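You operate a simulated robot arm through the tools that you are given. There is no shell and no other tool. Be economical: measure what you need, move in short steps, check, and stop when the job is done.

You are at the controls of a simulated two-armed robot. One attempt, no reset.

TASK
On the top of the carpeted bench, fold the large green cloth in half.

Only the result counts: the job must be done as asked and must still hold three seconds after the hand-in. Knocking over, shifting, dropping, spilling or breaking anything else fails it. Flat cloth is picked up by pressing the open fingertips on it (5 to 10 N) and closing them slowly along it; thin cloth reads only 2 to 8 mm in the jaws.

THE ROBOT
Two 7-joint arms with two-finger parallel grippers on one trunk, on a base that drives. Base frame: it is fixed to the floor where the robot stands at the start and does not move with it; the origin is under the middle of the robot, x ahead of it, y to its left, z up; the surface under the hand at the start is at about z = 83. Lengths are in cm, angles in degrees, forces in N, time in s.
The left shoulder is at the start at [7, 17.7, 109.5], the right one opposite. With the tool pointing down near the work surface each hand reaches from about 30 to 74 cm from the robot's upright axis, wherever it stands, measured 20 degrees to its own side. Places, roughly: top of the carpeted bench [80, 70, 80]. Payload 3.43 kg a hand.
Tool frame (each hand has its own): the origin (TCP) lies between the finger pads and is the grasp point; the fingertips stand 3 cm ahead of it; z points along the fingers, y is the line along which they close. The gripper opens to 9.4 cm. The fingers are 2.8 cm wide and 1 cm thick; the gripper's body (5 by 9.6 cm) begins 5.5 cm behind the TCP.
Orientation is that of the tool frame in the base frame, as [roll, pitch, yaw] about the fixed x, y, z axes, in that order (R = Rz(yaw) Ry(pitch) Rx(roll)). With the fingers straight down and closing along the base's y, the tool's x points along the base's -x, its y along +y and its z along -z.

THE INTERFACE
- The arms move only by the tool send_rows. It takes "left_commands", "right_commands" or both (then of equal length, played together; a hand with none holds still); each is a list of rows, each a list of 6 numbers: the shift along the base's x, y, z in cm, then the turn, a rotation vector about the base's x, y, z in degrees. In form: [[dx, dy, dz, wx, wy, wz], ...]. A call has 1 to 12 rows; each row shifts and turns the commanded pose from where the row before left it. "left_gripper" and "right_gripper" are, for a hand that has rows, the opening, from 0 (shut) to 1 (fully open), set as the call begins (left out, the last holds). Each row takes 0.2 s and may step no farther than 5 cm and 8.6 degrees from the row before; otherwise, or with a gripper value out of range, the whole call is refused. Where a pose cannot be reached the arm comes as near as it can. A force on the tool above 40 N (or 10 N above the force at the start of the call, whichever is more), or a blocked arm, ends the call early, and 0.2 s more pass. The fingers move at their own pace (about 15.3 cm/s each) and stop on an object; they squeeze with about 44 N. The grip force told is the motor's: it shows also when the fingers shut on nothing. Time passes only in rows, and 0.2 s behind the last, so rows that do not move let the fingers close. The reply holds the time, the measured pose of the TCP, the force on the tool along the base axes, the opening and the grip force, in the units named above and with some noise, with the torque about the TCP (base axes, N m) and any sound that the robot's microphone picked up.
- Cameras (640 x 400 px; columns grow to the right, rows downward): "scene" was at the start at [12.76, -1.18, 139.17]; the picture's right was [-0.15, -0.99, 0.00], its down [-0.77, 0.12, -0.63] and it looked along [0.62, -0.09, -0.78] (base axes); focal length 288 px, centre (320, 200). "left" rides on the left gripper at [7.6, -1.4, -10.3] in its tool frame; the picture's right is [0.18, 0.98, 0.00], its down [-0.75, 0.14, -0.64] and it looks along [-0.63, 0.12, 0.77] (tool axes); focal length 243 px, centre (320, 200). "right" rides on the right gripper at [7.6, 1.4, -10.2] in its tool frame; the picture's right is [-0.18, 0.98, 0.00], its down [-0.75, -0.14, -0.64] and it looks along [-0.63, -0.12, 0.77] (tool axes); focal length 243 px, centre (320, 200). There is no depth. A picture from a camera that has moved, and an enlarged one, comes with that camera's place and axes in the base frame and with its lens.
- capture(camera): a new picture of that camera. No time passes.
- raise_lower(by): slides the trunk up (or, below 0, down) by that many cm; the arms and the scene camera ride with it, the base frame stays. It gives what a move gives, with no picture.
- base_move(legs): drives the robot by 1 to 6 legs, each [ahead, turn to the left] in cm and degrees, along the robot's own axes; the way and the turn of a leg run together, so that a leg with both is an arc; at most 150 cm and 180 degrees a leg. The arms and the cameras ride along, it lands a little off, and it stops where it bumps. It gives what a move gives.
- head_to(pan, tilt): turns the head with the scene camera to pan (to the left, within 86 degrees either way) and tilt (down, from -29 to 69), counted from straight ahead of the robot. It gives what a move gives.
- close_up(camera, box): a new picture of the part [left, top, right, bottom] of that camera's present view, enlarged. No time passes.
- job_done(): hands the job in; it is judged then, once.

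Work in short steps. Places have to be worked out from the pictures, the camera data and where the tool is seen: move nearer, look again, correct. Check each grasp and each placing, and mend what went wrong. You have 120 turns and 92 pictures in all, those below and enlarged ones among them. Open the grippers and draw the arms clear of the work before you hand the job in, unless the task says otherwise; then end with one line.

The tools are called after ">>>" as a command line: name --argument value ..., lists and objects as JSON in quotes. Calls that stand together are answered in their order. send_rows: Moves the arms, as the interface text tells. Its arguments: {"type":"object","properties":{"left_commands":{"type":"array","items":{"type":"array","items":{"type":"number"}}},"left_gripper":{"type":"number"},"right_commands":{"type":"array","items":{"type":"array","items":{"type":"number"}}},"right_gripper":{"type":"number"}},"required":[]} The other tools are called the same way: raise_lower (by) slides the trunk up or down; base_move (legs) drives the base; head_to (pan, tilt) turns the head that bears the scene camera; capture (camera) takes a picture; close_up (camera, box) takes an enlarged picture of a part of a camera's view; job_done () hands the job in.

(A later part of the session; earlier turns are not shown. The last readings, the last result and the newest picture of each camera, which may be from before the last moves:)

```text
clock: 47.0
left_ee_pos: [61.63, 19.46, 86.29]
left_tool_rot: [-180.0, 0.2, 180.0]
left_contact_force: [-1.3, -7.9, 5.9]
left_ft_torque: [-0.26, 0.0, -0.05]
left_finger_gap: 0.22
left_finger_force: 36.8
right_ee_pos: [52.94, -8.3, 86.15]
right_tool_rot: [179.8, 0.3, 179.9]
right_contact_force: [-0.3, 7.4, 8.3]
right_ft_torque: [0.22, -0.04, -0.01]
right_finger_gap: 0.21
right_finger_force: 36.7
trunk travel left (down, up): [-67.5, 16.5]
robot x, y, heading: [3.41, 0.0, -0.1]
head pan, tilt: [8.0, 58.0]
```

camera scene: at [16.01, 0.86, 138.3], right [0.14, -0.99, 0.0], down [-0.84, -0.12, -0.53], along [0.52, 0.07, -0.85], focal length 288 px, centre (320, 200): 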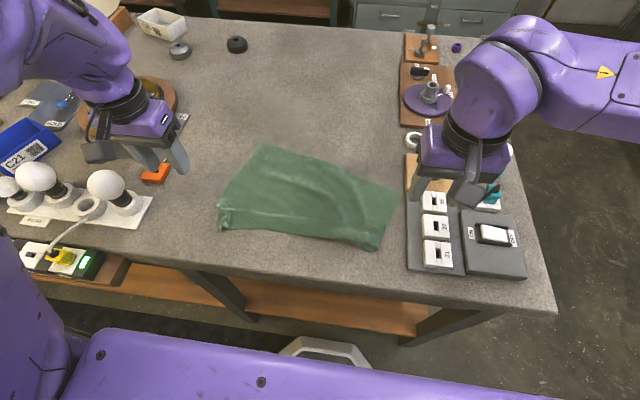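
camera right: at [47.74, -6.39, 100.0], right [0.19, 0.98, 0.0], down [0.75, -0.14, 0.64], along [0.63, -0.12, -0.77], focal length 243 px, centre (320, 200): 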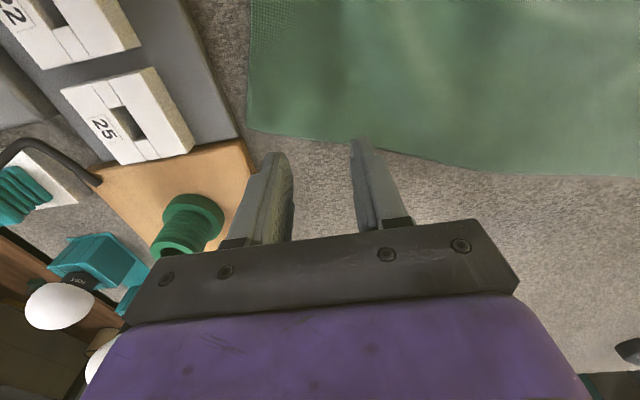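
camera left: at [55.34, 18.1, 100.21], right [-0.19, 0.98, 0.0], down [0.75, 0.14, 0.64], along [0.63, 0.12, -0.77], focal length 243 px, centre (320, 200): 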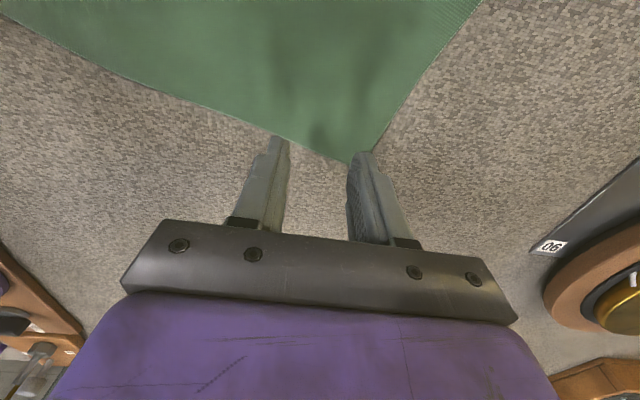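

Both far corners are gripped. I lift 1.5 cm and draw them to x≈65.5, y≈24.5/−4.8, to square up the far edge.

>>> send_rows --left_commands '[[0, 0, 1.5, 0, 0, 0], [0.65, 0.83, 0, 0, 0, 0], [0.65, 0.83, 0, 0, 0, 0], [0.65, 0.83, 0, 0, 0, 0], [0.65, 0.83, 0, 0, 0, 0], [0.65, 0.83, 0, 0, 0, 0], [0.65, 0.83, 0, 0, 0, 0]]' --right_commands '[[0, 0, 1.5, 0, 0, 0], [2.1, 0.58, 0, 0, 0, 0], [2.1, 0.58, 0, 0, 0, 0], [2.1, 0.58, 0, 0, 0, 0], [2.1, 0.58, 0, 0, 0, 0], [2.1, 0.58, 0, 0, 0, 0], [2.1, 0.58, 0, 0, 0, 0]]'

>>> close_up --camera "scene" --box '[190, 110, 430, 260]'

```text
clock: 48.6
left_ee_pos: [65.62, 24.63, 87.57]
left_tool_rot: [-179.9, 0.1, -180.0]
left_contact_force: [-0.1, -7.6, 0.1]
left_ft_torque: [-0.25, 0.01, 0.12]
left_finger_gap: 0.24
left_finger_force: 37.4
right_ee_pos: [65.76, -4.7, 87.54]
right_tool_rot: [179.9, 0.1, -179.9]
right_contact_force: [0.8, 7.4, -1.3]
right_ft_torque: [0.25, 0.02, -0.02]
right_finger_gap: 0.16
right_finger_force: 36.5
trunk travel left (down, up): [-67.5, 16.5]
robot x, y, heading: [3.89, -0.34, 0.1]
head pan, tilt: [8.0, 58.0]
```

```text
2.67 times, centred on (310, 185) of scene
camera zoom: at [16.09, 1.06, 138.29], right [0.14, -0.99, 0.0], down [-0.84, -0.12, -0.53], along [0.52, 0.07, -0.85], focal length 767 px, centre (347, 240)
```

zoom: 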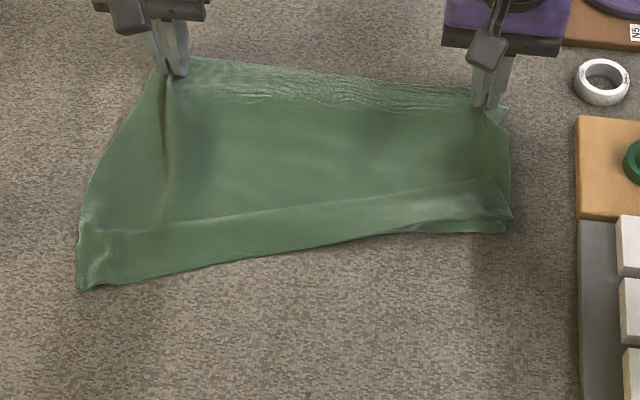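

The far edge is square now; the near side still has a skewed strip folded on top. I set the far corners down, release, and retreat to measure.

>>> send_rows --left_commands '[[0, 0, -0.9, 0, 0, 0], [0, 0, -0.4, 0, 0, 0]]' --right_commands '[[0, 0, -0.9, 0, 0, 0], [0, 0, -0.4, 0, 0, 0]]'

>>> send_rows --left_commands '[[0, 0, 0, 0, 0, 0], [0, 0, 0, 0, 0, 0]]' --right_commands '[[0, 0, 0, 0, 0, 0], [0, 0, 0, 0, 0, 0]]' --left_gripper 0.4 --right_gripper 0.4

>>> send_rows --left_commands '[[0, 0, 2, 0, 0, 0], [0, 0, 4, 0, 0, 0], [-3, 1, 2, 0, 0, 0], [-4, 1, 0, 0, 0, 0]]' --right_commands '[[0, 0, 2, 0, 0, 0], [0, 0, 4, 0, 0, 0], [-3, 0, 2, 0, 0, 0], [-4, 0, 0, 0, 0, 0]]'

>>> close_up --camera "scene" --box '[190, 110, 430, 260]'

>>> capture --camera "right"

>>> capture --camera "left"

```text
clock: 49.2
left_ee_pos: [65.74, 24.56, 86.33]
left_tool_rot: [180.0, 0.3, 180.0]
left_contact_force: [0.6, -7.4, -1.1]
left_ft_torque: [-0.23, -0.01, 0.09]
left_finger_gap: 0.24
left_finger_force: 36.9
right_ee_pos: [65.64, -4.97, 86.19]
right_tool_rot: [179.9, 0.1, 179.9]
right_contact_force: [0.6, 7.2, 1.1]
right_ft_torque: [0.26, 0.01, -0.04]
right_finger_gap: 0.18
right_finger_force: 36.4
trunk travel left (down, up): [-67.5, 16.5]
robot x, y, heading: [4.15, 0.25, -0.1]
head pan, tilt: [8.0, 58.0]
```

```text
clock: 49.8
left_ee_pos: [65.72, 24.59, 86.23]
left_tool_rot: [180.0, 0.1, 180.0]
left_contact_force: [0.8, -0.1, 0.4]
left_ft_torque: [0.02, 0.01, 0.02]
left_finger_gap: 3.78
left_finger_force: 0.1
right_ee_pos: [65.75, -4.91, 86.29]
right_tool_rot: [179.9, 0.1, 179.9]
right_contact_force: [0.1, -0.2, 0.0]
right_ft_torque: [0.02, 0.02, -0.02]
right_finger_gap: 3.77
right_finger_force: 0.1
trunk travel left (down, up): [-67.5, 16.5]
robot x, y, heading: [3.94, 0.0, 0.1]
head pan, tilt: [8.0, 58.0]
```

```text
clock: 50.8
left_ee_pos: [58.43, 26.72, 94.54]
left_tool_rot: [-180.0, 0.3, -180.0]
left_contact_force: [0.1, 0.4, 0.4]
left_ft_torque: [0.01, -0.01, -0.02]
left_finger_gap: 3.75
left_finger_force: 0.0
right_ee_pos: [58.26, -4.71, 94.34]
right_tool_rot: [179.9, 0.3, 180.0]
right_contact_force: [-0.3, -0.4, -0.9]
right_ft_torque: [0.03, 0.0, 0.03]
right_finger_gap: 3.78
right_finger_force: 0.1
trunk travel left (down, up): [-67.5, 16.5]
robot x, y, heading: [3.88, -0.07, -0.0]
head pan, tilt: [8.0, 58.0]
```

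```text
2.67 times, centred on (310, 185) of scene
camera zoom: at [15.69, 0.9, 138.33], right [0.14, -0.99, 0.0], down [-0.84, -0.12, -0.53], along [0.53, 0.07, -0.85], focal length 767 px, centre (347, 240)
```

zoom: 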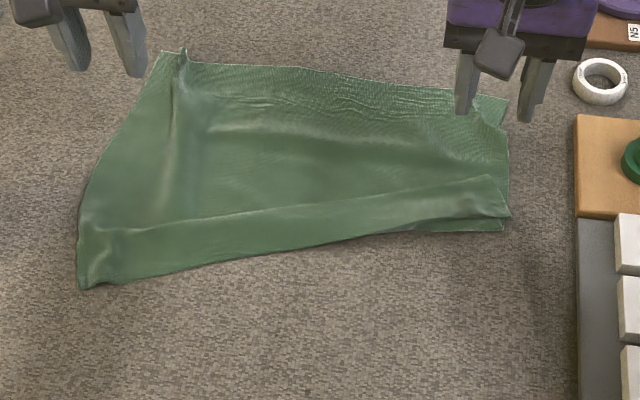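

```text
38 pictures are left
camera right: at [50.61, -3.53, 104.61], right [0.19, 0.98, 0.0], down [0.75, -0.14, 0.65], along [0.63, -0.12, -0.76], focal length 243 px, centre (320, 200)
```

right: 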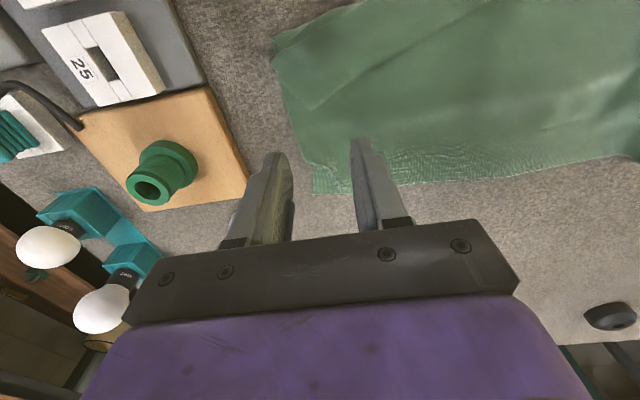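

```text
37 pictures are left
camera left: at [50.74, 25.29, 104.75], right [-0.18, 0.98, 0.0], down [0.75, 0.14, 0.65], along [0.63, 0.12, -0.76], focal length 243 px, centre (320, 200)
```

left: 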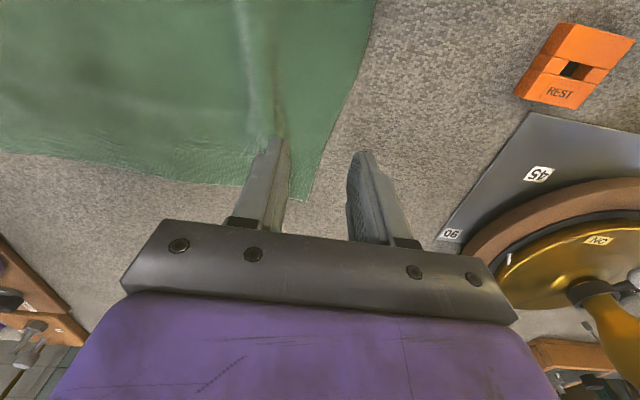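

The strip lies slanted: from about [46.5, 22] to [56.5, −6], its free edge on the far side. I turn both hands about 20° to match it and position above it.

>>> send_rows --left_commands '[[-2.9, -1.3, -1.1, 0, 0, 4.9], [-2.9, -1.3, -1.1, 0, 0, 4.9], [-2.9, -1.3, -1.1, 0, 0, 4.9], [-2.8, -1.2, -1.2, 0, 0, 4.9]]' --right_commands '[[-0.7, 0.4, -1.1, 0, 0, 4.9], [-0.7, 0.4, -1.1, 0, 0, 4.9], [-0.7, 0.4, -1.1, 0, 0, 4.9], [-0.7, 0.4, -1.1, 0, 0, 4.9]]'

>>> capture --camera "right"

>>> capture --camera "left"

```text
clock: 51.8
left_ee_pos: [46.81, 21.65, 89.91]
left_tool_rot: [180.0, 0.2, -160.2]
left_contact_force: [0.0, -0.1, -0.7]
left_ft_torque: [0.01, -0.01, 0.01]
left_finger_gap: 3.78
left_finger_force: 0.2
right_ee_pos: [55.78, -3.29, 90.15]
right_tool_rot: [179.8, 0.2, -160.4]
right_contact_force: [0.0, 0.0, 0.1]
right_ft_torque: [-0.03, -0.01, -0.01]
right_finger_gap: 3.76
right_finger_force: 0.0
trunk travel left (down, up): [-67.5, 16.5]
robot x, y, heading: [3.92, -0.05, -0.1]
head pan, tilt: [8.0, 58.0]
```

```text
36 pictures are left
camera right: at [48.12, -4.6, 100.27], right [-0.16, 0.99, 0.0], down [0.76, 0.12, 0.64], along [0.64, 0.1, -0.76], focal length 243 px, centre (320, 200)
```

right: 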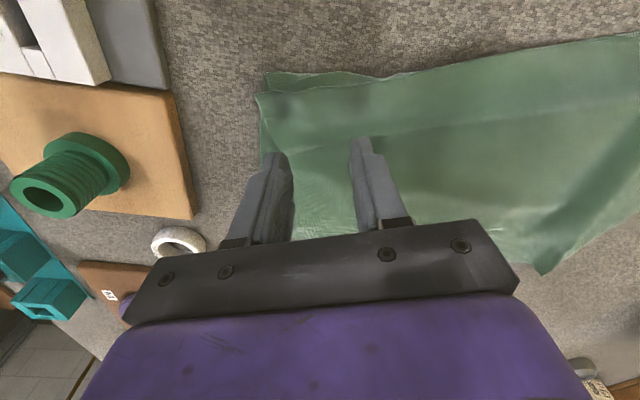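

```text
35 pictures are left
camera left: at [40.06, 17.46, 100.12], right [-0.5, 0.86, 0.0], down [0.66, 0.39, 0.64], along [0.56, 0.33, -0.76], focal length 243 px, centre (320, 200)
```

left: 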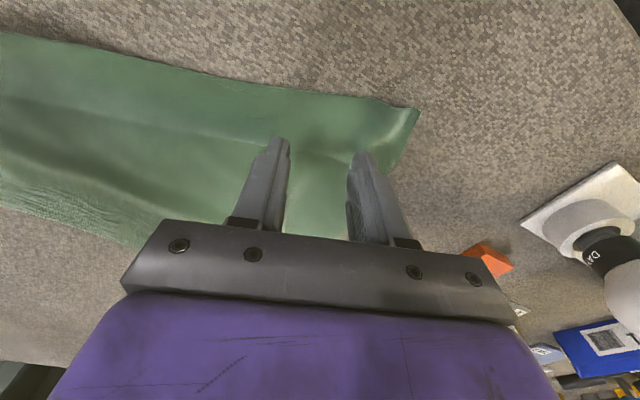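

Strip centres sit about 0.6 cm nearer to me than the jaws. I correct that and descend to just above contact.

>>> send_rows --left_commands '[[-0.7, -0.2, -1, 0, 0, 0], [0, 0, -1.6, 0, 0, 0], [0, 0, -0.6, 0, 0, 0], [0, 0, -0.2, 0, 0, 0]]' --right_commands '[[-0.7, -0.2, -1, 0, 0, 0], [0, 0, -1.6, 0, 0, 0], [0, 0, -0.8, 0, 0, 0], [0, 0, -0.2, 0, 0, 0]]'

>>> capture --camera "right"

>>> capture --camera "left"

```text
clock: 52.8
left_ee_pos: [46.39, 21.33, 86.44]
left_tool_rot: [180.0, 0.2, -160.5]
left_contact_force: [0.2, -0.5, -0.3]
left_ft_torque: [0.01, 0.01, -0.02]
left_finger_gap: 3.78
left_finger_force: 0.1
right_ee_pos: [55.21, -3.54, 86.36]
right_tool_rot: [179.8, 0.2, -160.5]
right_contact_force: [1.4, -0.4, 5.7]
right_ft_torque: [0.0, -0.01, 0.0]
right_finger_gap: 3.74
right_finger_force: 0.0
trunk travel left (down, up): [-67.5, 16.5]
robot x, y, heading: [4.03, -0.23, 0.1]
head pan, tilt: [8.0, 58.0]
```

```text
34 pictures are left
camera right: at [47.47, -4.8, 96.59], right [-0.15, 0.99, 0.0], down [0.76, 0.12, 0.64], along [0.64, 0.1, -0.76], focal length 243 px, centre (320, 200)
```

right: 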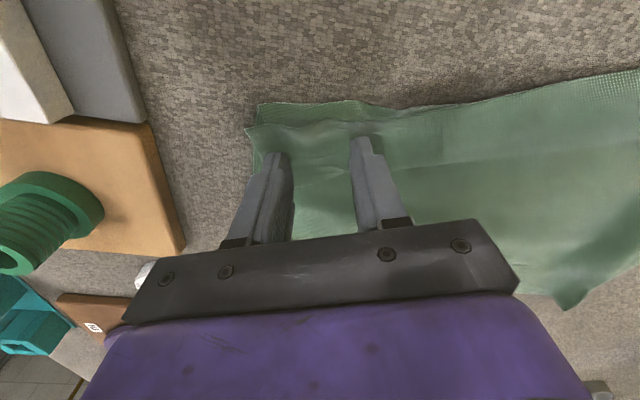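

```text
33 pictures are left
camera left: at [39.62, 17.3, 96.58], right [-0.5, 0.86, 0.0], down [0.66, 0.39, 0.64], along [0.56, 0.32, -0.76], focal length 243 px, centre (320, 200)
```

left: 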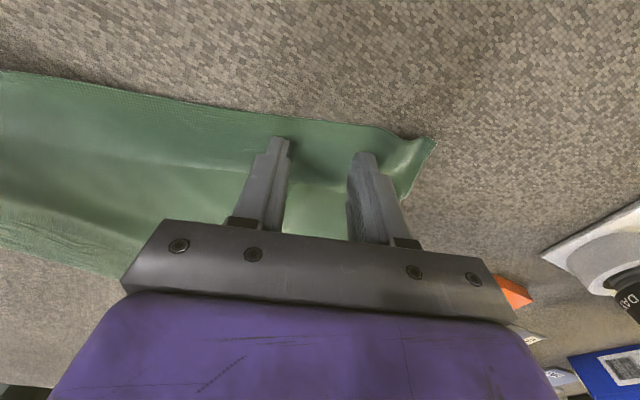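

Jaws are over the strip; the right already presses 6 N. I lower the left and close in steps.

>>> send_rows --left_commands '[[0, 0, -0.15, 0, 0, 0], [0, 0, -0.1, 0, 0, 0], [0, 0, 0, 0, 0, 0]]' --right_commands '[[0, 0, -0.02, 0, 0, 0], [0, 0, 0, 0, 0, 0], [0, 0, 0, 0, 0, 0]]'

>>> send_rows --left_commands '[[0, 0, 0, 0, 0, 0]]' --right_commands '[[0, 0, 0, 0, 0, 0]]' --left_gripper 0.37 --right_gripper 0.35

```text
clock: 53.6
left_ee_pos: [46.33, 21.24, 86.22]
left_tool_rot: [180.0, 0.2, -160.4]
left_contact_force: [0.8, 1.0, 8.1]
left_ft_torque: [-0.1, -0.19, 0.02]
left_finger_gap: 3.69
left_finger_force: 0.1
right_ee_pos: [54.98, -3.46, 86.5]
right_tool_rot: [179.8, 0.2, -160.5]
right_contact_force: [2.3, 0.7, 5.5]
right_ft_torque: [0.03, -0.01, 0.02]
right_finger_gap: 3.71
right_finger_force: 0.2
trunk travel left (down, up): [-67.5, 16.5]
robot x, y, heading: [4.07, 0.43, -0.1]
head pan, tilt: [8.0, 58.0]
```

```text
clock: 54.0
left_ee_pos: [46.28, 21.38, 86.28]
left_tool_rot: [180.0, 0.3, -160.3]
left_contact_force: [0.1, 3.3, 10.1]
left_ft_torque: [-0.09, -0.21, 0.08]
left_finger_gap: 3.31
left_finger_force: 0.0
right_ee_pos: [55.03, -3.55, 86.38]
right_tool_rot: [180.0, 0.2, -160.5]
right_contact_force: [0.3, 0.3, 4.9]
right_ft_torque: [-0.05, -0.02, -0.04]
right_finger_gap: 3.21
right_finger_force: 0.1
trunk travel left (down, up): [-67.5, 16.5]
robot x, y, heading: [3.93, 0.03, 0.2]
head pan, tilt: [8.0, 58.0]
```

Good forces (10 and 5 N). I close on.

>>> send_rows --left_commands '[[0, 0, 0.01, 0, 0, 0]]' --right_commands '[[0, 0, -0.04, 0, 0, 0]]' --left_gripper 0.3 --right_gripper 0.3

>>> send_rows --left_commands '[[0, 0, 0, 0, 0, 0]]' --right_commands '[[0, 0, 0, 0, 0, 0]]' --left_gripper 0.24 --right_gripper 0.24

>>> send_rows --left_commands '[[0, 0, 0, 0, 0, 0]]' --right_commands '[[0, 0, 0, 0, 0, 0]]' --left_gripper 0.17 --right_gripper 0.17

>>> send_rows --left_commands '[[0, 0, 0, 0, 0, 0]]' --right_commands '[[0, 0, 0, 0, 0, 0]]' --left_gripper 0.1 --right_gripper 0.1

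>>> send_rows --left_commands '[[0, 0, 0, 0, 0, 0], [0, 0, 0, 0, 0, 0]]' --right_commands '[[0, 0, 0, 0, 0, 0], [0, 0, 0, 0, 0, 0]]' --left_gripper 0 --right_gripper 0

>>> capture --camera "left"

>>> capture --camera "right"

```text
clock: 54.4
left_ee_pos: [46.24, 21.39, 86.19]
left_tool_rot: [-179.9, 0.2, -160.4]
left_contact_force: [-0.7, 1.3, 9.1]
left_ft_torque: [-0.05, -0.16, 0.04]
left_finger_gap: 2.73
left_finger_force: 0.1
right_ee_pos: [54.99, -3.4, 86.35]
right_tool_rot: [179.8, 0.2, -160.5]
right_contact_force: [0.3, -1.1, 6.2]
right_ft_torque: [0.01, -0.03, 0.0]
right_finger_gap: 2.72
right_finger_force: 0.0
trunk travel left (down, up): [-67.5, 16.5]
robot x, y, heading: [3.85, -0.21, -0.0]
head pan, tilt: [8.0, 58.0]
```

```text
clock: 54.8
left_ee_pos: [46.27, 21.42, 86.17]
left_tool_rot: [180.0, 0.2, -160.4]
left_contact_force: [-1.4, 1.3, 8.7]
left_ft_torque: [-0.09, -0.13, 0.01]
left_finger_gap: 2.16
left_finger_force: 0.0
right_ee_pos: [55.03, -3.33, 86.19]
right_tool_rot: [179.9, 0.2, -160.6]
right_contact_force: [0.3, 1.0, 5.8]
right_ft_torque: [-0.02, -0.01, -0.03]
right_finger_gap: 2.19
right_finger_force: 0.0
trunk travel left (down, up): [-67.5, 16.5]
robot x, y, heading: [3.92, 0.1, 0.0]
head pan, tilt: [8.0, 58.0]
```

```text
clock: 55.2
left_ee_pos: [46.35, 21.46, 86.38]
left_tool_rot: [180.0, 0.1, -160.3]
left_contact_force: [0.1, -0.4, 6.8]
left_ft_torque: [-0.05, -0.1, 0.02]
left_finger_gap: 1.57
left_finger_force: 0.0
right_ee_pos: [54.92, -3.61, 86.45]
right_tool_rot: [179.9, 0.2, -160.5]
right_contact_force: [-0.9, 1.0, 6.5]
right_ft_torque: [-0.01, 0.0, 0.0]
right_finger_gap: 1.54
right_finger_force: 0.1
trunk travel left (down, up): [-67.5, 16.5]
robot x, y, heading: [3.86, -0.05, 0.1]
head pan, tilt: [8.0, 58.0]
```

```text
clock: 55.6
left_ee_pos: [46.33, 21.29, 86.32]
left_tool_rot: [-180.0, 0.1, -160.3]
left_contact_force: [0.3, -1.8, 6.5]
left_ft_torque: [-0.1, -0.1, 0.0]
left_finger_gap: 1.05
left_finger_force: 1.2
right_ee_pos: [54.96, -3.52, 86.27]
right_tool_rot: [179.8, 0.3, -160.5]
right_contact_force: [-1.3, 2.3, 6.6]
right_ft_torque: [0.08, 0.02, -0.03]
right_finger_gap: 1.0
right_finger_force: 0.8
trunk travel left (down, up): [-67.5, 16.5]
robot x, y, heading: [4.04, -0.26, -0.1]
head pan, tilt: [8.0, 58.0]
```

```text
clock: 56.2
left_ee_pos: [46.26, 21.31, 86.22]
left_tool_rot: [-179.9, 0.2, -160.4]
left_contact_force: [3.1, -9.1, 4.3]
left_ft_torque: [-0.3, -0.15, 0.04]
left_finger_gap: 0.53
left_finger_force: 39.5
right_ee_pos: [54.93, -3.47, 86.26]
right_tool_rot: [179.8, 0.2, -160.4]
right_contact_force: [-3.9, 11.7, 9.7]
right_ft_torque: [0.36, 0.16, 0.06]
right_finger_gap: 0.22
right_finger_force: 36.5
trunk travel left (down, up): [-67.5, 16.5]
robot x, y, heading: [3.95, -0.08, 0.1]
head pan, tilt: [8.0, 58.0]
```

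```text
32 pictures are left
camera left: at [39.55, 17.29, 96.43], right [-0.5, 0.86, 0.0], down [0.66, 0.39, 0.64], along [0.56, 0.32, -0.76], focal length 243 px, centre (320, 200)
```

left: 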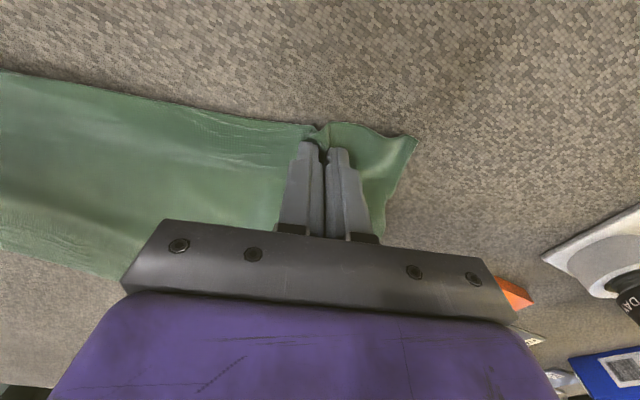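

```text
31 pictures are left
camera right: at [47.31, -4.77, 96.58], right [-0.16, 0.99, 0.0], down [0.76, 0.12, 0.64], along [0.64, 0.1, -0.76], focal length 243 px, centre (320, 200)
```

right: 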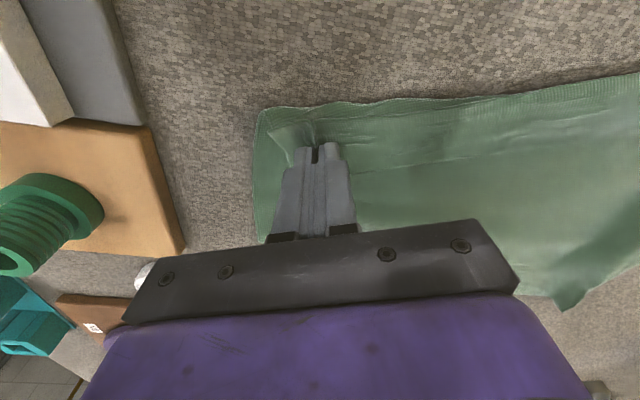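

Right grips one layer (2.2 mm) but left reads 5.3 mm: it has both layers. I reopen the left, shift it slightly toward the free edge, and retry with a lighter press.

>>> send_rows --left_commands '[[0, 0, 0, 0, 0, 0], [0, 0, 0, 0, 0, 0], [0, 0, 0.6, 0, 0, 0], [0.5, 0.1, 0, 0, 0, 0], [0, 0, 0, 0, 0, 0]]' --left_gripper 0.38

>>> capture --camera "left"

```text
clock: 57.4
left_ee_pos: [46.7, 21.41, 86.88]
left_tool_rot: [-180.0, 0.2, -160.4]
left_contact_force: [0.6, -0.2, 0.0]
left_ft_torque: [0.03, 0.02, 0.01]
left_finger_gap: 3.58
left_finger_force: 0.0
right_ee_pos: [55.06, -3.46, 86.38]
right_tool_rot: [179.8, 0.2, -160.4]
right_contact_force: [-2.7, 3.0, 13.0]
right_ft_torque: [0.08, 0.07, -0.02]
right_finger_gap: 0.2
right_finger_force: 36.9
trunk travel left (down, up): [-67.5, 16.5]
robot x, y, heading: [3.91, 0.27, -0.0]
head pan, tilt: [8.0, 58.0]
```

```text
30 pictures are left
camera left: at [39.96, 17.44, 97.02], right [-0.5, 0.86, 0.0], down [0.66, 0.39, 0.64], along [0.56, 0.32, -0.76], focal length 243 px, centre (320, 200)
```

left: 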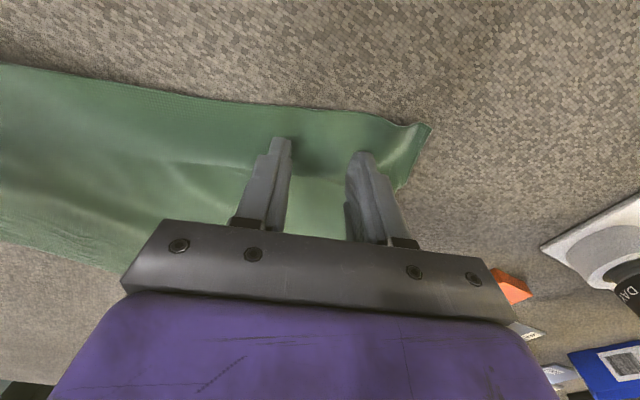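

>>> send_rows --left_commands '[[-0.3, -0.1, -0.35, 0, 0, 0], [0, 0, -0.12, 0, 0, 0], [0, 0, 0, 0, 0, 0]]'

```text
clock: 58.2
left_ee_pos: [46.47, 21.42, 86.24]
left_tool_rot: [-179.9, 0.2, -160.5]
left_contact_force: [-0.8, 1.2, 0.1]
left_ft_torque: [-0.02, -0.02, 0.0]
left_finger_gap: 3.55
left_finger_force: 0.1
right_ee_pos: [54.95, -3.38, 86.3]
right_tool_rot: [179.9, 0.2, -160.5]
right_contact_force: [-1.6, 2.5, 11.8]
right_ft_torque: [0.1, 0.07, -0.02]
right_finger_gap: 0.18
right_finger_force: 37.2
trunk travel left (down, up): [-67.5, 16.5]
robot x, y, heading: [4.02, -0.09, 0.0]
head pan, tilt: [8.0, 58.0]
```

Not quite touching; a small lower step, then I close part-way while checking force.

>>> send_rows --left_commands '[[0, 0, -0.08, 0, 0, 0], [0, 0, 0, 0, 0, 0]]'

>>> send_rows --left_commands '[[0, 0, 0, 0, 0, 0], [0, 0, 0, 0, 0, 0]]' --left_gripper 0.32

```text
clock: 58.8
left_ee_pos: [46.46, 21.38, 86.27]
left_tool_rot: [-180.0, 0.2, -160.4]
left_contact_force: [-0.2, -0.9, -0.5]
left_ft_torque: [0.0, -0.01, 0.0]
left_finger_gap: 3.57
left_finger_force: 0.0
right_ee_pos: [54.97, -3.4, 86.34]
right_tool_rot: [179.9, 0.2, -160.5]
right_contact_force: [-1.7, 3.3, 12.4]
right_ft_torque: [0.1, 0.02, 0.0]
right_finger_gap: 0.24
right_finger_force: 36.6
trunk travel left (down, up): [-67.5, 16.5]
robot x, y, heading: [3.98, 0.07, -0.3]
head pan, tilt: [8.0, 58.0]
```

```text
clock: 59.4
left_ee_pos: [46.4, 21.41, 86.33]
left_tool_rot: [-180.0, 0.1, -160.4]
left_contact_force: [1.0, 1.7, 1.3]
left_ft_torque: [-0.01, -0.02, 0.02]
left_finger_gap: 3.0
left_finger_force: 0.0
right_ee_pos: [54.99, -3.39, 86.27]
right_tool_rot: [179.9, 0.1, -160.5]
right_contact_force: [-0.5, 1.5, 11.7]
right_ft_torque: [0.02, 0.04, 0.02]
right_finger_gap: 0.2
right_finger_force: 36.6
trunk travel left (down, up): [-67.5, 16.5]
robot x, y, heading: [3.73, 0.36, -0.1]
head pan, tilt: [8.0, 58.0]
```

>>> send_rows --left_commands '[[0, 0, -0.06, 0, 0, 0], [0, 0, 0, 0, 0, 0]]' --left_gripper 0.26

>>> send_rows --left_commands '[[0, 0, 0, 0, 0, 0], [0, 0, 0, 0, 0, 0]]' --left_gripper 0.19

>>> capture --camera "left"

```text
clock: 60.0
left_ee_pos: [46.44, 21.37, 86.14]
left_tool_rot: [-180.0, 0.2, -160.5]
left_contact_force: [0.9, 1.1, 5.7]
left_ft_torque: [0.01, -0.07, 0.01]
left_finger_gap: 2.42
left_finger_force: 0.0
right_ee_pos: [55.08, -3.62, 86.29]
right_tool_rot: [179.9, 0.2, -160.4]
right_contact_force: [-1.1, 1.7, 11.7]
right_ft_torque: [0.07, 0.0, 0.0]
right_finger_gap: 0.24
right_finger_force: 36.7
trunk travel left (down, up): [-67.5, 16.5]
robot x, y, heading: [3.79, 0.47, 0.1]
head pan, tilt: [8.0, 58.0]
```

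```text
clock: 60.6
left_ee_pos: [46.45, 21.21, 86.21]
left_tool_rot: [180.0, 0.2, -160.5]
left_contact_force: [0.2, 0.1, 6.9]
left_ft_torque: [-0.03, -0.07, 0.02]
left_finger_gap: 1.68
left_finger_force: 0.1
right_ee_pos: [54.98, -3.53, 86.29]
right_tool_rot: [179.9, 0.2, -160.5]
right_contact_force: [-1.0, 1.9, 10.5]
right_ft_torque: [0.04, -0.01, 0.02]
right_finger_gap: 0.21
right_finger_force: 36.7
trunk travel left (down, up): [-67.5, 16.5]
robot x, y, heading: [4.25, 0.08, 0.0]
head pan, tilt: [8.0, 58.0]
```

```text
29 pictures are left
camera left: at [39.69, 17.33, 96.42], right [-0.5, 0.86, 0.0], down [0.66, 0.39, 0.64], along [0.56, 0.32, -0.76], focal length 243 px, centre (320, 200)
```

left: 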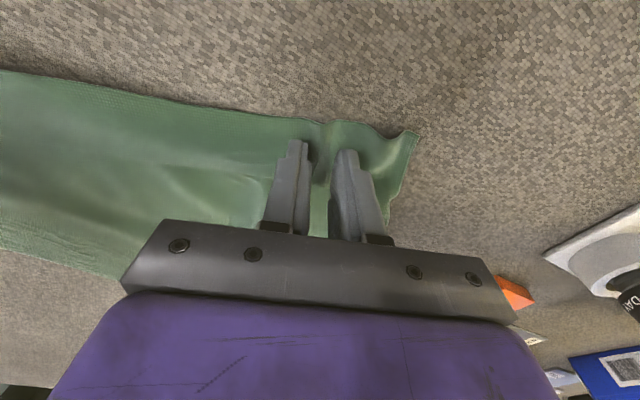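

>>> send_rows --left_commands '[[0, 0, 0, 0, 0, 0], [0, 0, 0, 0, 0, 0]]' --left_gripper 0.1

>>> send_rows --left_commands '[[0, 0, 0, 0, 0, 0], [0, 0, 0, 0, 0, 0]]' --left_gripper 0

```text
clock: 61.2
left_ee_pos: [46.45, 21.41, 86.3]
left_tool_rot: [-179.9, 0.2, -160.5]
left_contact_force: [0.5, 0.6, 7.2]
left_ft_torque: [-0.02, -0.12, 0.01]
left_finger_gap: 0.89
left_finger_force: 0.0
right_ee_pos: [55.02, -3.53, 86.28]
right_tool_rot: [179.9, 0.2, -160.4]
right_contact_force: [0.0, 2.9, 10.5]
right_ft_torque: [0.08, 0.03, 0.01]
right_finger_gap: 0.23
right_finger_force: 36.3
trunk travel left (down, up): [-67.5, 16.5]
robot x, y, heading: [4.18, 0.03, -0.0]
head pan, tilt: [8.0, 58.0]
```

```text
clock: 61.8
left_ee_pos: [46.49, 21.3, 86.25]
left_tool_rot: [180.0, 0.2, -160.3]
left_contact_force: [0.5, -0.8, 7.8]
left_ft_torque: [-0.02, -0.11, 0.0]
left_finger_gap: 0.23
left_finger_force: 36.6
right_ee_pos: [55.01, -3.51, 86.38]
right_tool_rot: [179.9, 0.2, -160.4]
right_contact_force: [-0.4, 3.6, 10.8]
right_ft_torque: [0.09, -0.01, 0.02]
right_finger_gap: 0.22
right_finger_force: 36.4
trunk travel left (down, up): [-67.5, 16.5]
robot x, y, heading: [3.93, 0.2, 0.0]
head pan, tilt: [8.0, 58.0]
```

Left now reads 2.3 mm: single layer. I lift both up, squaring the edge (turning back 20°), to let the cloth hang and open.

>>> send_rows --left_commands '[[0, 0, 1.5, 0, 0, 0], [0.5, 0.1, 2, 0, 0, -2.4], [0.7, 0.2, 2, 0, 0, -2.4], [0.9, 0.2, 2, 0, 0, -2.4], [1.0, 0.2, 2, 0, 0, -2.4], [1.1, 0.2, 2, 0, 0, -2.5], [1.1, 0.3, 2, 0, 0, -2.5], [1.1, 0.3, 1.5, 0, 0, -2.5], [1.1, 0.2, 1, 0, 0, -2.5]]' --right_commands '[[0, 0, 1.5, 0, 0, 0], [0, 0, 2, 0, 0, -2.4], [0, 0, 2, 0, 0, -2.4], [0, 0, 2, 0, 0, -2.4], [-0.2, 0, 2, 0, 0, -2.4], [-0.2, 0.1, 2, 0, 0, -2.5], [-0.2, 0, 2, 0, 0, -2.5], [-0.2, 0.1, 1.5, 0, 0, -2.5], [-0.2, 0, 1, 0, 0, -2.5]]'

>>> capture --camera "scene"

>>> capture --camera "right"

```text
clock: 63.8
left_ee_pos: [54.03, 22.98, 102.19]
left_tool_rot: [-179.9, 0.1, -179.9]
left_contact_force: [0.1, -2.0, -0.2]
left_ft_torque: [-0.06, 0.01, 0.03]
left_finger_gap: 0.2
left_finger_force: 36.9
right_ee_pos: [54.18, -3.29, 102.19]
right_tool_rot: [180.0, 0.1, 180.0]
right_contact_force: [-0.6, 1.8, 1.1]
right_ft_torque: [0.05, 0.01, 0.05]
right_finger_gap: 0.21
right_finger_force: 36.7
trunk travel left (down, up): [-67.5, 16.5]
robot x, y, heading: [3.88, 0.02, 0.0]
head pan, tilt: [8.0, 58.0]
```

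```text
28 pictures are left
camera scene: at [16.01, 0.97, 138.3], right [0.14, -0.99, 0.0], down [-0.84, -0.12, -0.53], along [0.52, 0.07, -0.85], focal length 288 px, centre (320, 200)
```

scene: 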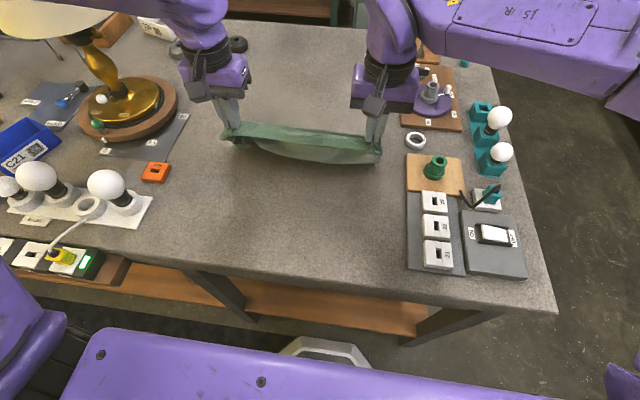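

```text
27 pictures are left
camera right: at [46.59, -1.91, 112.45], right [0.19, 0.98, 0.0], down [0.75, -0.14, 0.64], along [0.63, -0.12, -0.77], focal length 243 px, centre (320, 200)
```

right: 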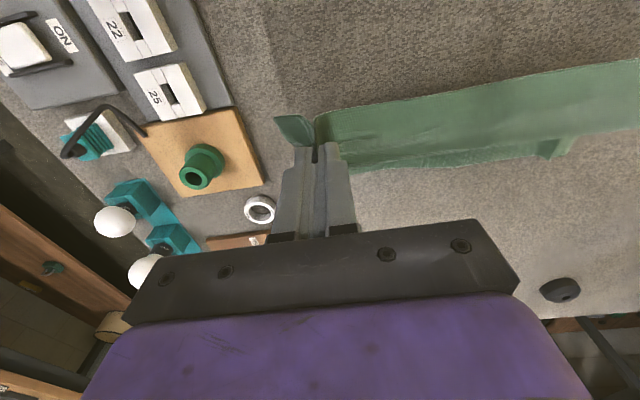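

The cloth hangs from its edge nicely. I raise it further so it hangs nearly fully open, then check its state.

>>> send_rows --left_commands '[[0, 0, 2, 0, 0, 0], [0, 0, 2, 0, 0, 0], [0, 0, 2, 0, 0, 0], [0, 0, 2, 0, 0, 0], [0, 0, 2, 0, 0, 0], [0, 0, 1, 0, 0, 0]]' --right_commands '[[0, 0, 2, 0, 0, 0], [0, 0, 2, 0, 0, 0], [0, 0, 2, 0, 0, 0], [0, 0, 2, 0, 0, 0], [0, 0, 2, 0, 0, 0], [0, 0, 1, 0, 0, 0]]'

>>> capture --camera "scene"

>>> capture --camera "right"

>>> capture --camera "left"

```text
clock: 65.2
left_ee_pos: [54.07, 23.0, 113.22]
left_tool_rot: [-179.9, 0.1, -180.0]
left_contact_force: [0.0, -2.4, -1.4]
left_ft_torque: [-0.05, -0.03, 0.04]
left_finger_gap: 0.2
left_finger_force: 37.3
right_ee_pos: [54.19, -3.39, 113.35]
right_tool_rot: [180.0, 0.1, 180.0]
right_contact_force: [1.0, 2.8, 0.4]
right_ft_torque: [0.09, -0.02, 0.04]
right_finger_gap: 0.18
right_finger_force: 36.2
trunk travel left (down, up): [-67.5, 16.5]
robot x, y, heading: [3.78, 0.16, 0.3]
head pan, tilt: [8.0, 58.0]
```

```text
26 pictures are left
camera scene: at [15.97, 0.94, 138.3], right [0.14, -0.99, 0.0], down [-0.84, -0.12, -0.53], along [0.52, 0.07, -0.85], focal length 288 px, centre (320, 200)
```

scene: 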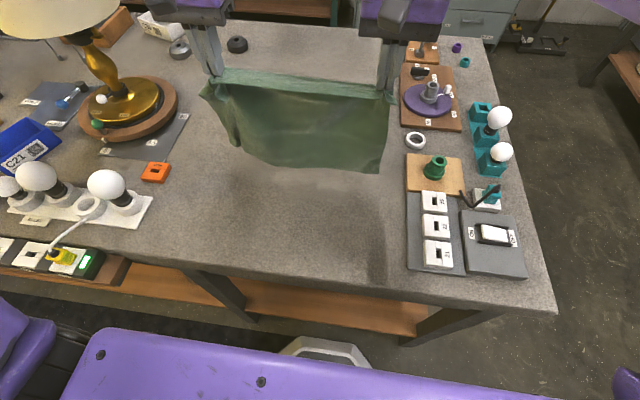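

```text
25 pictures are left
camera right: at [46.56, -2.03, 123.5], right [0.19, 0.98, 0.0], down [0.75, -0.14, 0.64], along [0.63, -0.12, -0.77], focal length 243 px, centre (320, 200)
```

right: 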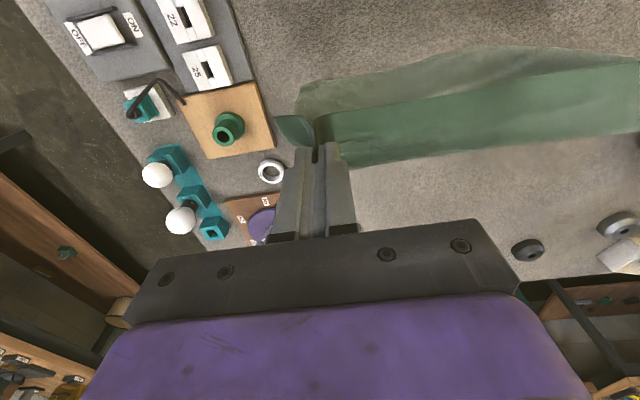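

```text
24 pictures are left
camera left: at [46.51, 21.55, 123.45], right [-0.18, 0.98, 0.0], down [0.75, 0.14, 0.64], along [0.63, 0.12, -0.77], focal length 243 px, centre (320, 200)
```

left: 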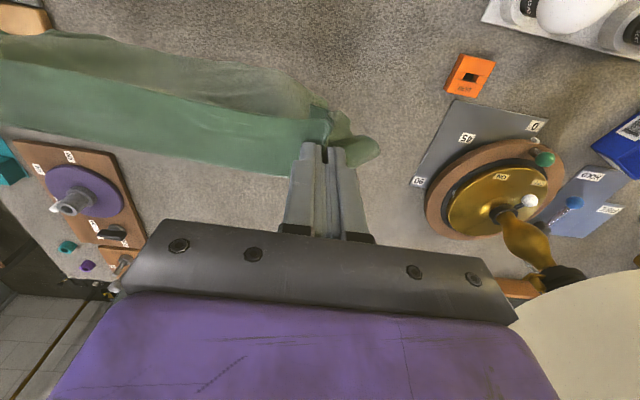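

The cloth now hangs nearly free and fully open, bottom edge just above the bench. I'll drape-fold it: touch the bottom edge down at x≈58, move toward me while lowering 14 cm, then back away to lay the upper half on top. First, forward and lower to touch.

>>> send_rows --left_commands '[[1.8, 0, 0, 0, 0, 0], [1.8, 0, 0, 0, 0, 0], [1.8, 0, 0, 0, 0, 0], [0, 0, 0, 0, 0, 0], [0, 0, -1.5, 0, 0, 0], [0, 0, -1.5, 0, 0, 0]]' --right_commands '[[1.8, 0, 0, 0, 0, 0], [1.8, 0, 0, 0, 0, 0], [1.8, 0, 0, 0, 0, 0], [0, 0, 0, 0, 0, 0], [0, 0, -1.5, 0, 0, 0], [0, 0, -1.5, 0, 0, 0]]'

>>> capture --camera "scene"

```text
clock: 66.6
left_ee_pos: [59.54, 23.11, 110.13]
left_tool_rot: [179.9, 0.1, -180.0]
left_contact_force: [0.1, -2.1, -0.5]
left_ft_torque: [-0.1, 0.01, 0.04]
left_finger_gap: 0.22
left_finger_force: 36.9
right_ee_pos: [57.94, -3.29, 110.09]
right_tool_rot: [179.8, 0.1, 179.8]
right_contact_force: [0.3, 2.5, -0.4]
right_ft_torque: [0.09, 0.01, 0.01]
right_finger_gap: 0.19
right_finger_force: 36.4
right hand out of reach, approached as far as the arm can: row 3
trunk travel left (down, up): [-67.5, 16.5]
robot x, y, heading: [3.66, 0.08, -0.2]
head pan, tilt: [8.0, 58.0]
```

```text
23 pictures are left
camera scene: at [16.08, 0.92, 138.3], right [0.14, -0.99, 0.0], down [-0.84, -0.12, -0.53], along [0.52, 0.07, -0.85], focal length 288 px, centre (320, 200)
```

scene: 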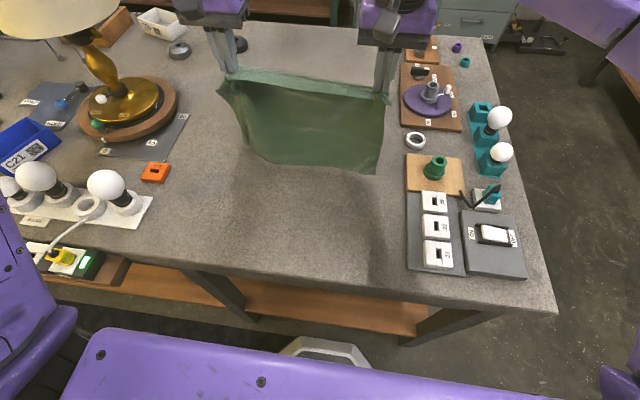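

>>> close_up --camera "scene" --box '[200, 50, 420, 188]'

```text
2.90 times, centred on (310, 119) of scene
camera zoom: at [16.08, 0.92, 138.3], right [0.14, -0.99, 0.0], down [-0.84, -0.12, -0.53], along [0.52, 0.07, -0.85], focal length 834 px, centre (349, 435)
```

zoom: 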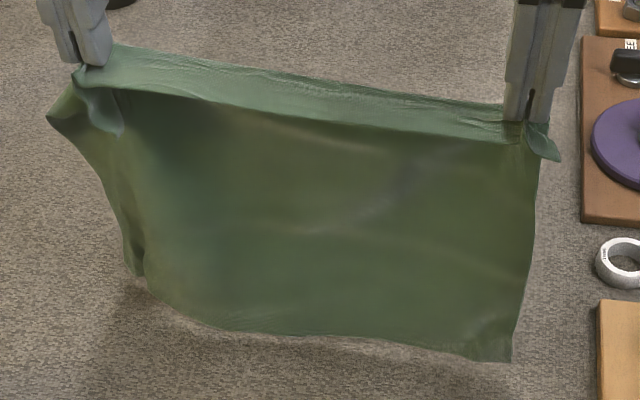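

By length, the body hangs from the far side of the jaws (bottom at about x=59, just touching), with the free edge flap toward me. So the drape has to run the other way: touch the bottom edge near x≈47, move away while lowering, then bring the top half back toward me. I lift slightly and move the cloth back.

>>> send_rows --left_commands '[[-0.8, 0, 1.5, 0, 0, 0], [-0.8, 0, 1, 0, 0, 0], [-2.4, 0, 0, 0, 0, 0], [-2.4, 0, 0, 0, 0, 0], [-2.4, 0, 0, 0, 0, 0], [-2.4, 0, 0, 0, 0, 0], [-2.4, 0, 0, 0, 0, 0], [0, 0, 0, 0, 0, 0], [0, 0, 0, 0, 0, 0]]' --right_commands '[[0, 0, 1.5, 0, 0, 0], [0, 0, 1, 0, 0, 0], [-2.4, 0, 0, 0, 0, 0], [-2.4, 0, 0, 0, 0, 0], [-2.4, 0, 0, 0, 0, 0], [-2.4, 0, 0, 0, 0, 0], [-2.4, 0, 0, 0, 0, 0], [0, 0, 0, 0, 0, 0], [0, 0, 0, 0, 0, 0]]'

>>> capture --camera "scene"

>>> capture --camera "left"

```text
clock: 68.6
left_ee_pos: [45.86, 22.93, 112.64]
left_tool_rot: [180.0, 0.2, -180.0]
left_contact_force: [-0.6, -2.7, -0.1]
left_ft_torque: [-0.06, -0.02, 0.04]
left_finger_gap: 0.24
left_finger_force: 36.9
right_ee_pos: [45.62, -3.39, 112.71]
right_tool_rot: [179.7, 0.1, 179.9]
right_contact_force: [0.0, 2.8, 0.2]
right_ft_torque: [0.05, -0.01, 0.03]
right_finger_gap: 0.21
right_finger_force: 36.9
trunk travel left (down, up): [-67.5, 16.5]
robot x, y, heading: [3.85, 0.11, -0.1]
head pan, tilt: [8.0, 58.0]
```

```text
21 pictures are left
camera scene: at [15.94, 0.9, 138.31], right [0.14, -0.99, 0.0], down [-0.84, -0.12, -0.53], along [0.52, 0.07, -0.85], focal length 288 px, centre (320, 200)
```

scene: 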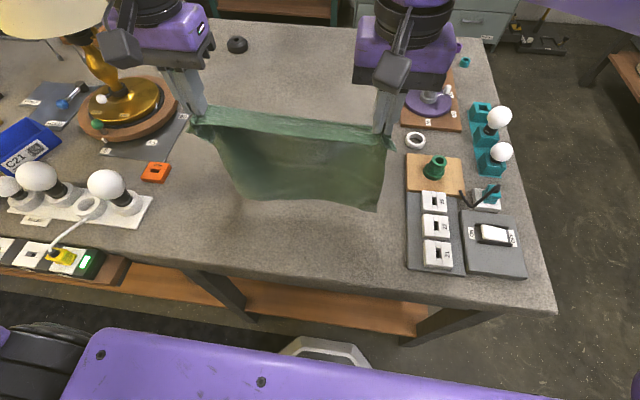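

```text
20 pictures are left
camera left: at [38.16, 21.5, 122.87], right [-0.18, 0.98, 0.0], down [0.75, 0.14, 0.64], along [0.63, 0.12, -0.76], focal length 243 px, centre (320, 200)
```

left: 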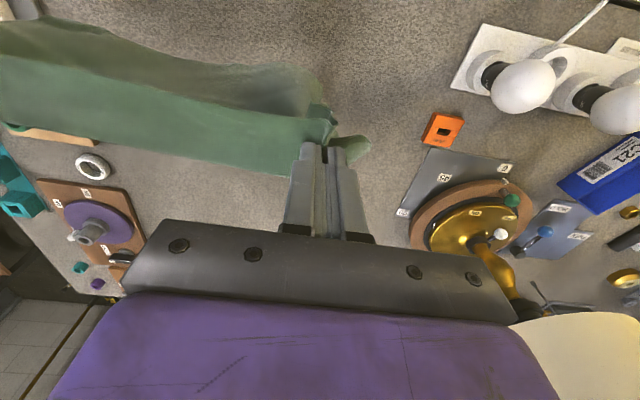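

>>> close_up --camera "left" --box '[160, 40, 400, 190]'

```text
2.67 times, centred on (280, 115) of left
camera zoom: at [38.16, 21.5, 122.87], right [-0.18, 0.98, 0.0], down [0.75, 0.14, 0.64], along [0.63, 0.12, -0.76], focal length 647 px, centre (427, 427)
```

zoom: 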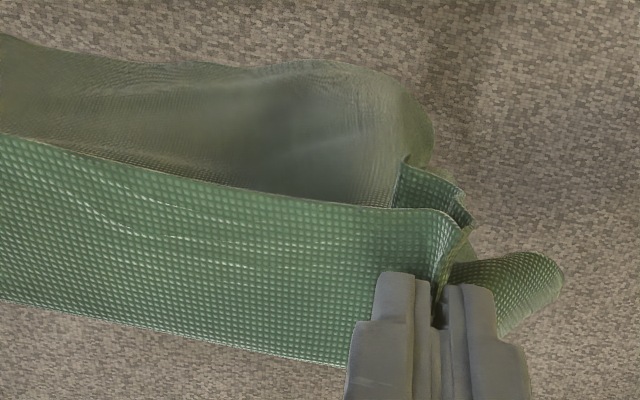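

Confirmed: the crisp free edge is on my side and the body hangs from the far side of the jaws. I lower until the bottom edge touches (about x=47.5), then move away and down in step, laying the lower half.

>>> send_rows --left_commands '[[0, 0, -1.5, 0, 0, 0], [0, 0, -1.3, 0, 0, 0], [0, 0, -1, 0, 0, 0], [0.3, 0, -0.5, 0, 0, 0]]' --right_commands '[[0.2, 0, -1.5, 0, 0, 0], [0, 0, -1.3, 0, 0, 0], [0, 0, -1, 0, 0, 0], [0.3, 0, -0.5, 0, 0, 0]]'

>>> send_rows --left_commands '[[1.7, 0, -1.7, 0, 0, 0], [1.7, 0, -1.7, 0, 0, 0], [1.7, 0, -1.7, 0, 0, 0], [1.7, 0, -1.7, 0, 0, 0], [1.7, 0, -1.7, 0, 0, 0], [1.7, 0, -1.7, 0, 0, 0]]' --right_commands '[[1.7, 0, -1.7, 0, 0, 0], [1.7, 0, -1.7, 0, 0, 0], [1.7, 0, -1.7, 0, 0, 0], [1.7, 0, -1.7, 0, 0, 0], [1.7, 0, -1.7, 0, 0, 0], [1.7, 0, -1.7, 0, 0, 0]]'

>>> capture --camera "scene"

```text
clock: 69.6
left_ee_pos: [46.22, 22.97, 108.32]
left_tool_rot: [180.0, 0.1, -179.9]
left_contact_force: [-0.1, -1.0, -0.4]
left_ft_torque: [0.01, -0.01, 0.05]
left_finger_gap: 0.2
left_finger_force: 36.9
right_ee_pos: [46.27, -3.32, 108.43]
right_tool_rot: [-180.0, 0.1, 179.9]
right_contact_force: [0.6, 1.0, -0.2]
right_ft_torque: [0.03, 0.0, 0.05]
right_finger_gap: 0.2
right_finger_force: 36.4
trunk travel left (down, up): [-67.5, 16.5]
robot x, y, heading: [3.6, -0.09, 0.1]
head pan, tilt: [8.0, 58.0]
```

```text
clock: 71.0
left_ee_pos: [56.61, 22.91, 98.06]
left_tool_rot: [-179.9, -0.1, -180.0]
left_contact_force: [-0.3, -1.1, -0.1]
left_ft_torque: [-0.03, -0.03, 0.07]
left_finger_gap: 0.22
left_finger_force: 36.7
right_ee_pos: [56.68, -3.5, 97.96]
right_tool_rot: [179.9, 0.0, 179.8]
right_contact_force: [-0.4, 1.5, -0.6]
right_ft_torque: [0.02, 0.02, -0.02]
right_finger_gap: 0.2
right_finger_force: 36.4
trunk travel left (down, up): [-67.5, 16.5]
robot x, y, heading: [4.04, 0.26, 0.2]
head pan, tilt: [8.0, 58.0]
```

```text
18 pictures are left
camera scene: at [16.23, 0.95, 138.28], right [0.14, -0.99, 0.0], down [-0.84, -0.12, -0.53], along [0.52, 0.07, -0.85], focal length 288 px, centre (320, 200)
```

scene: 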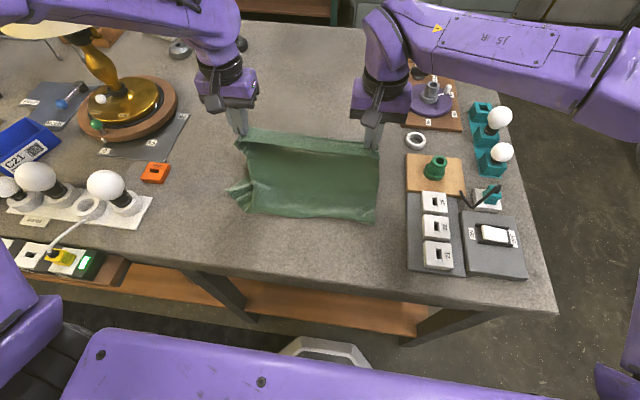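

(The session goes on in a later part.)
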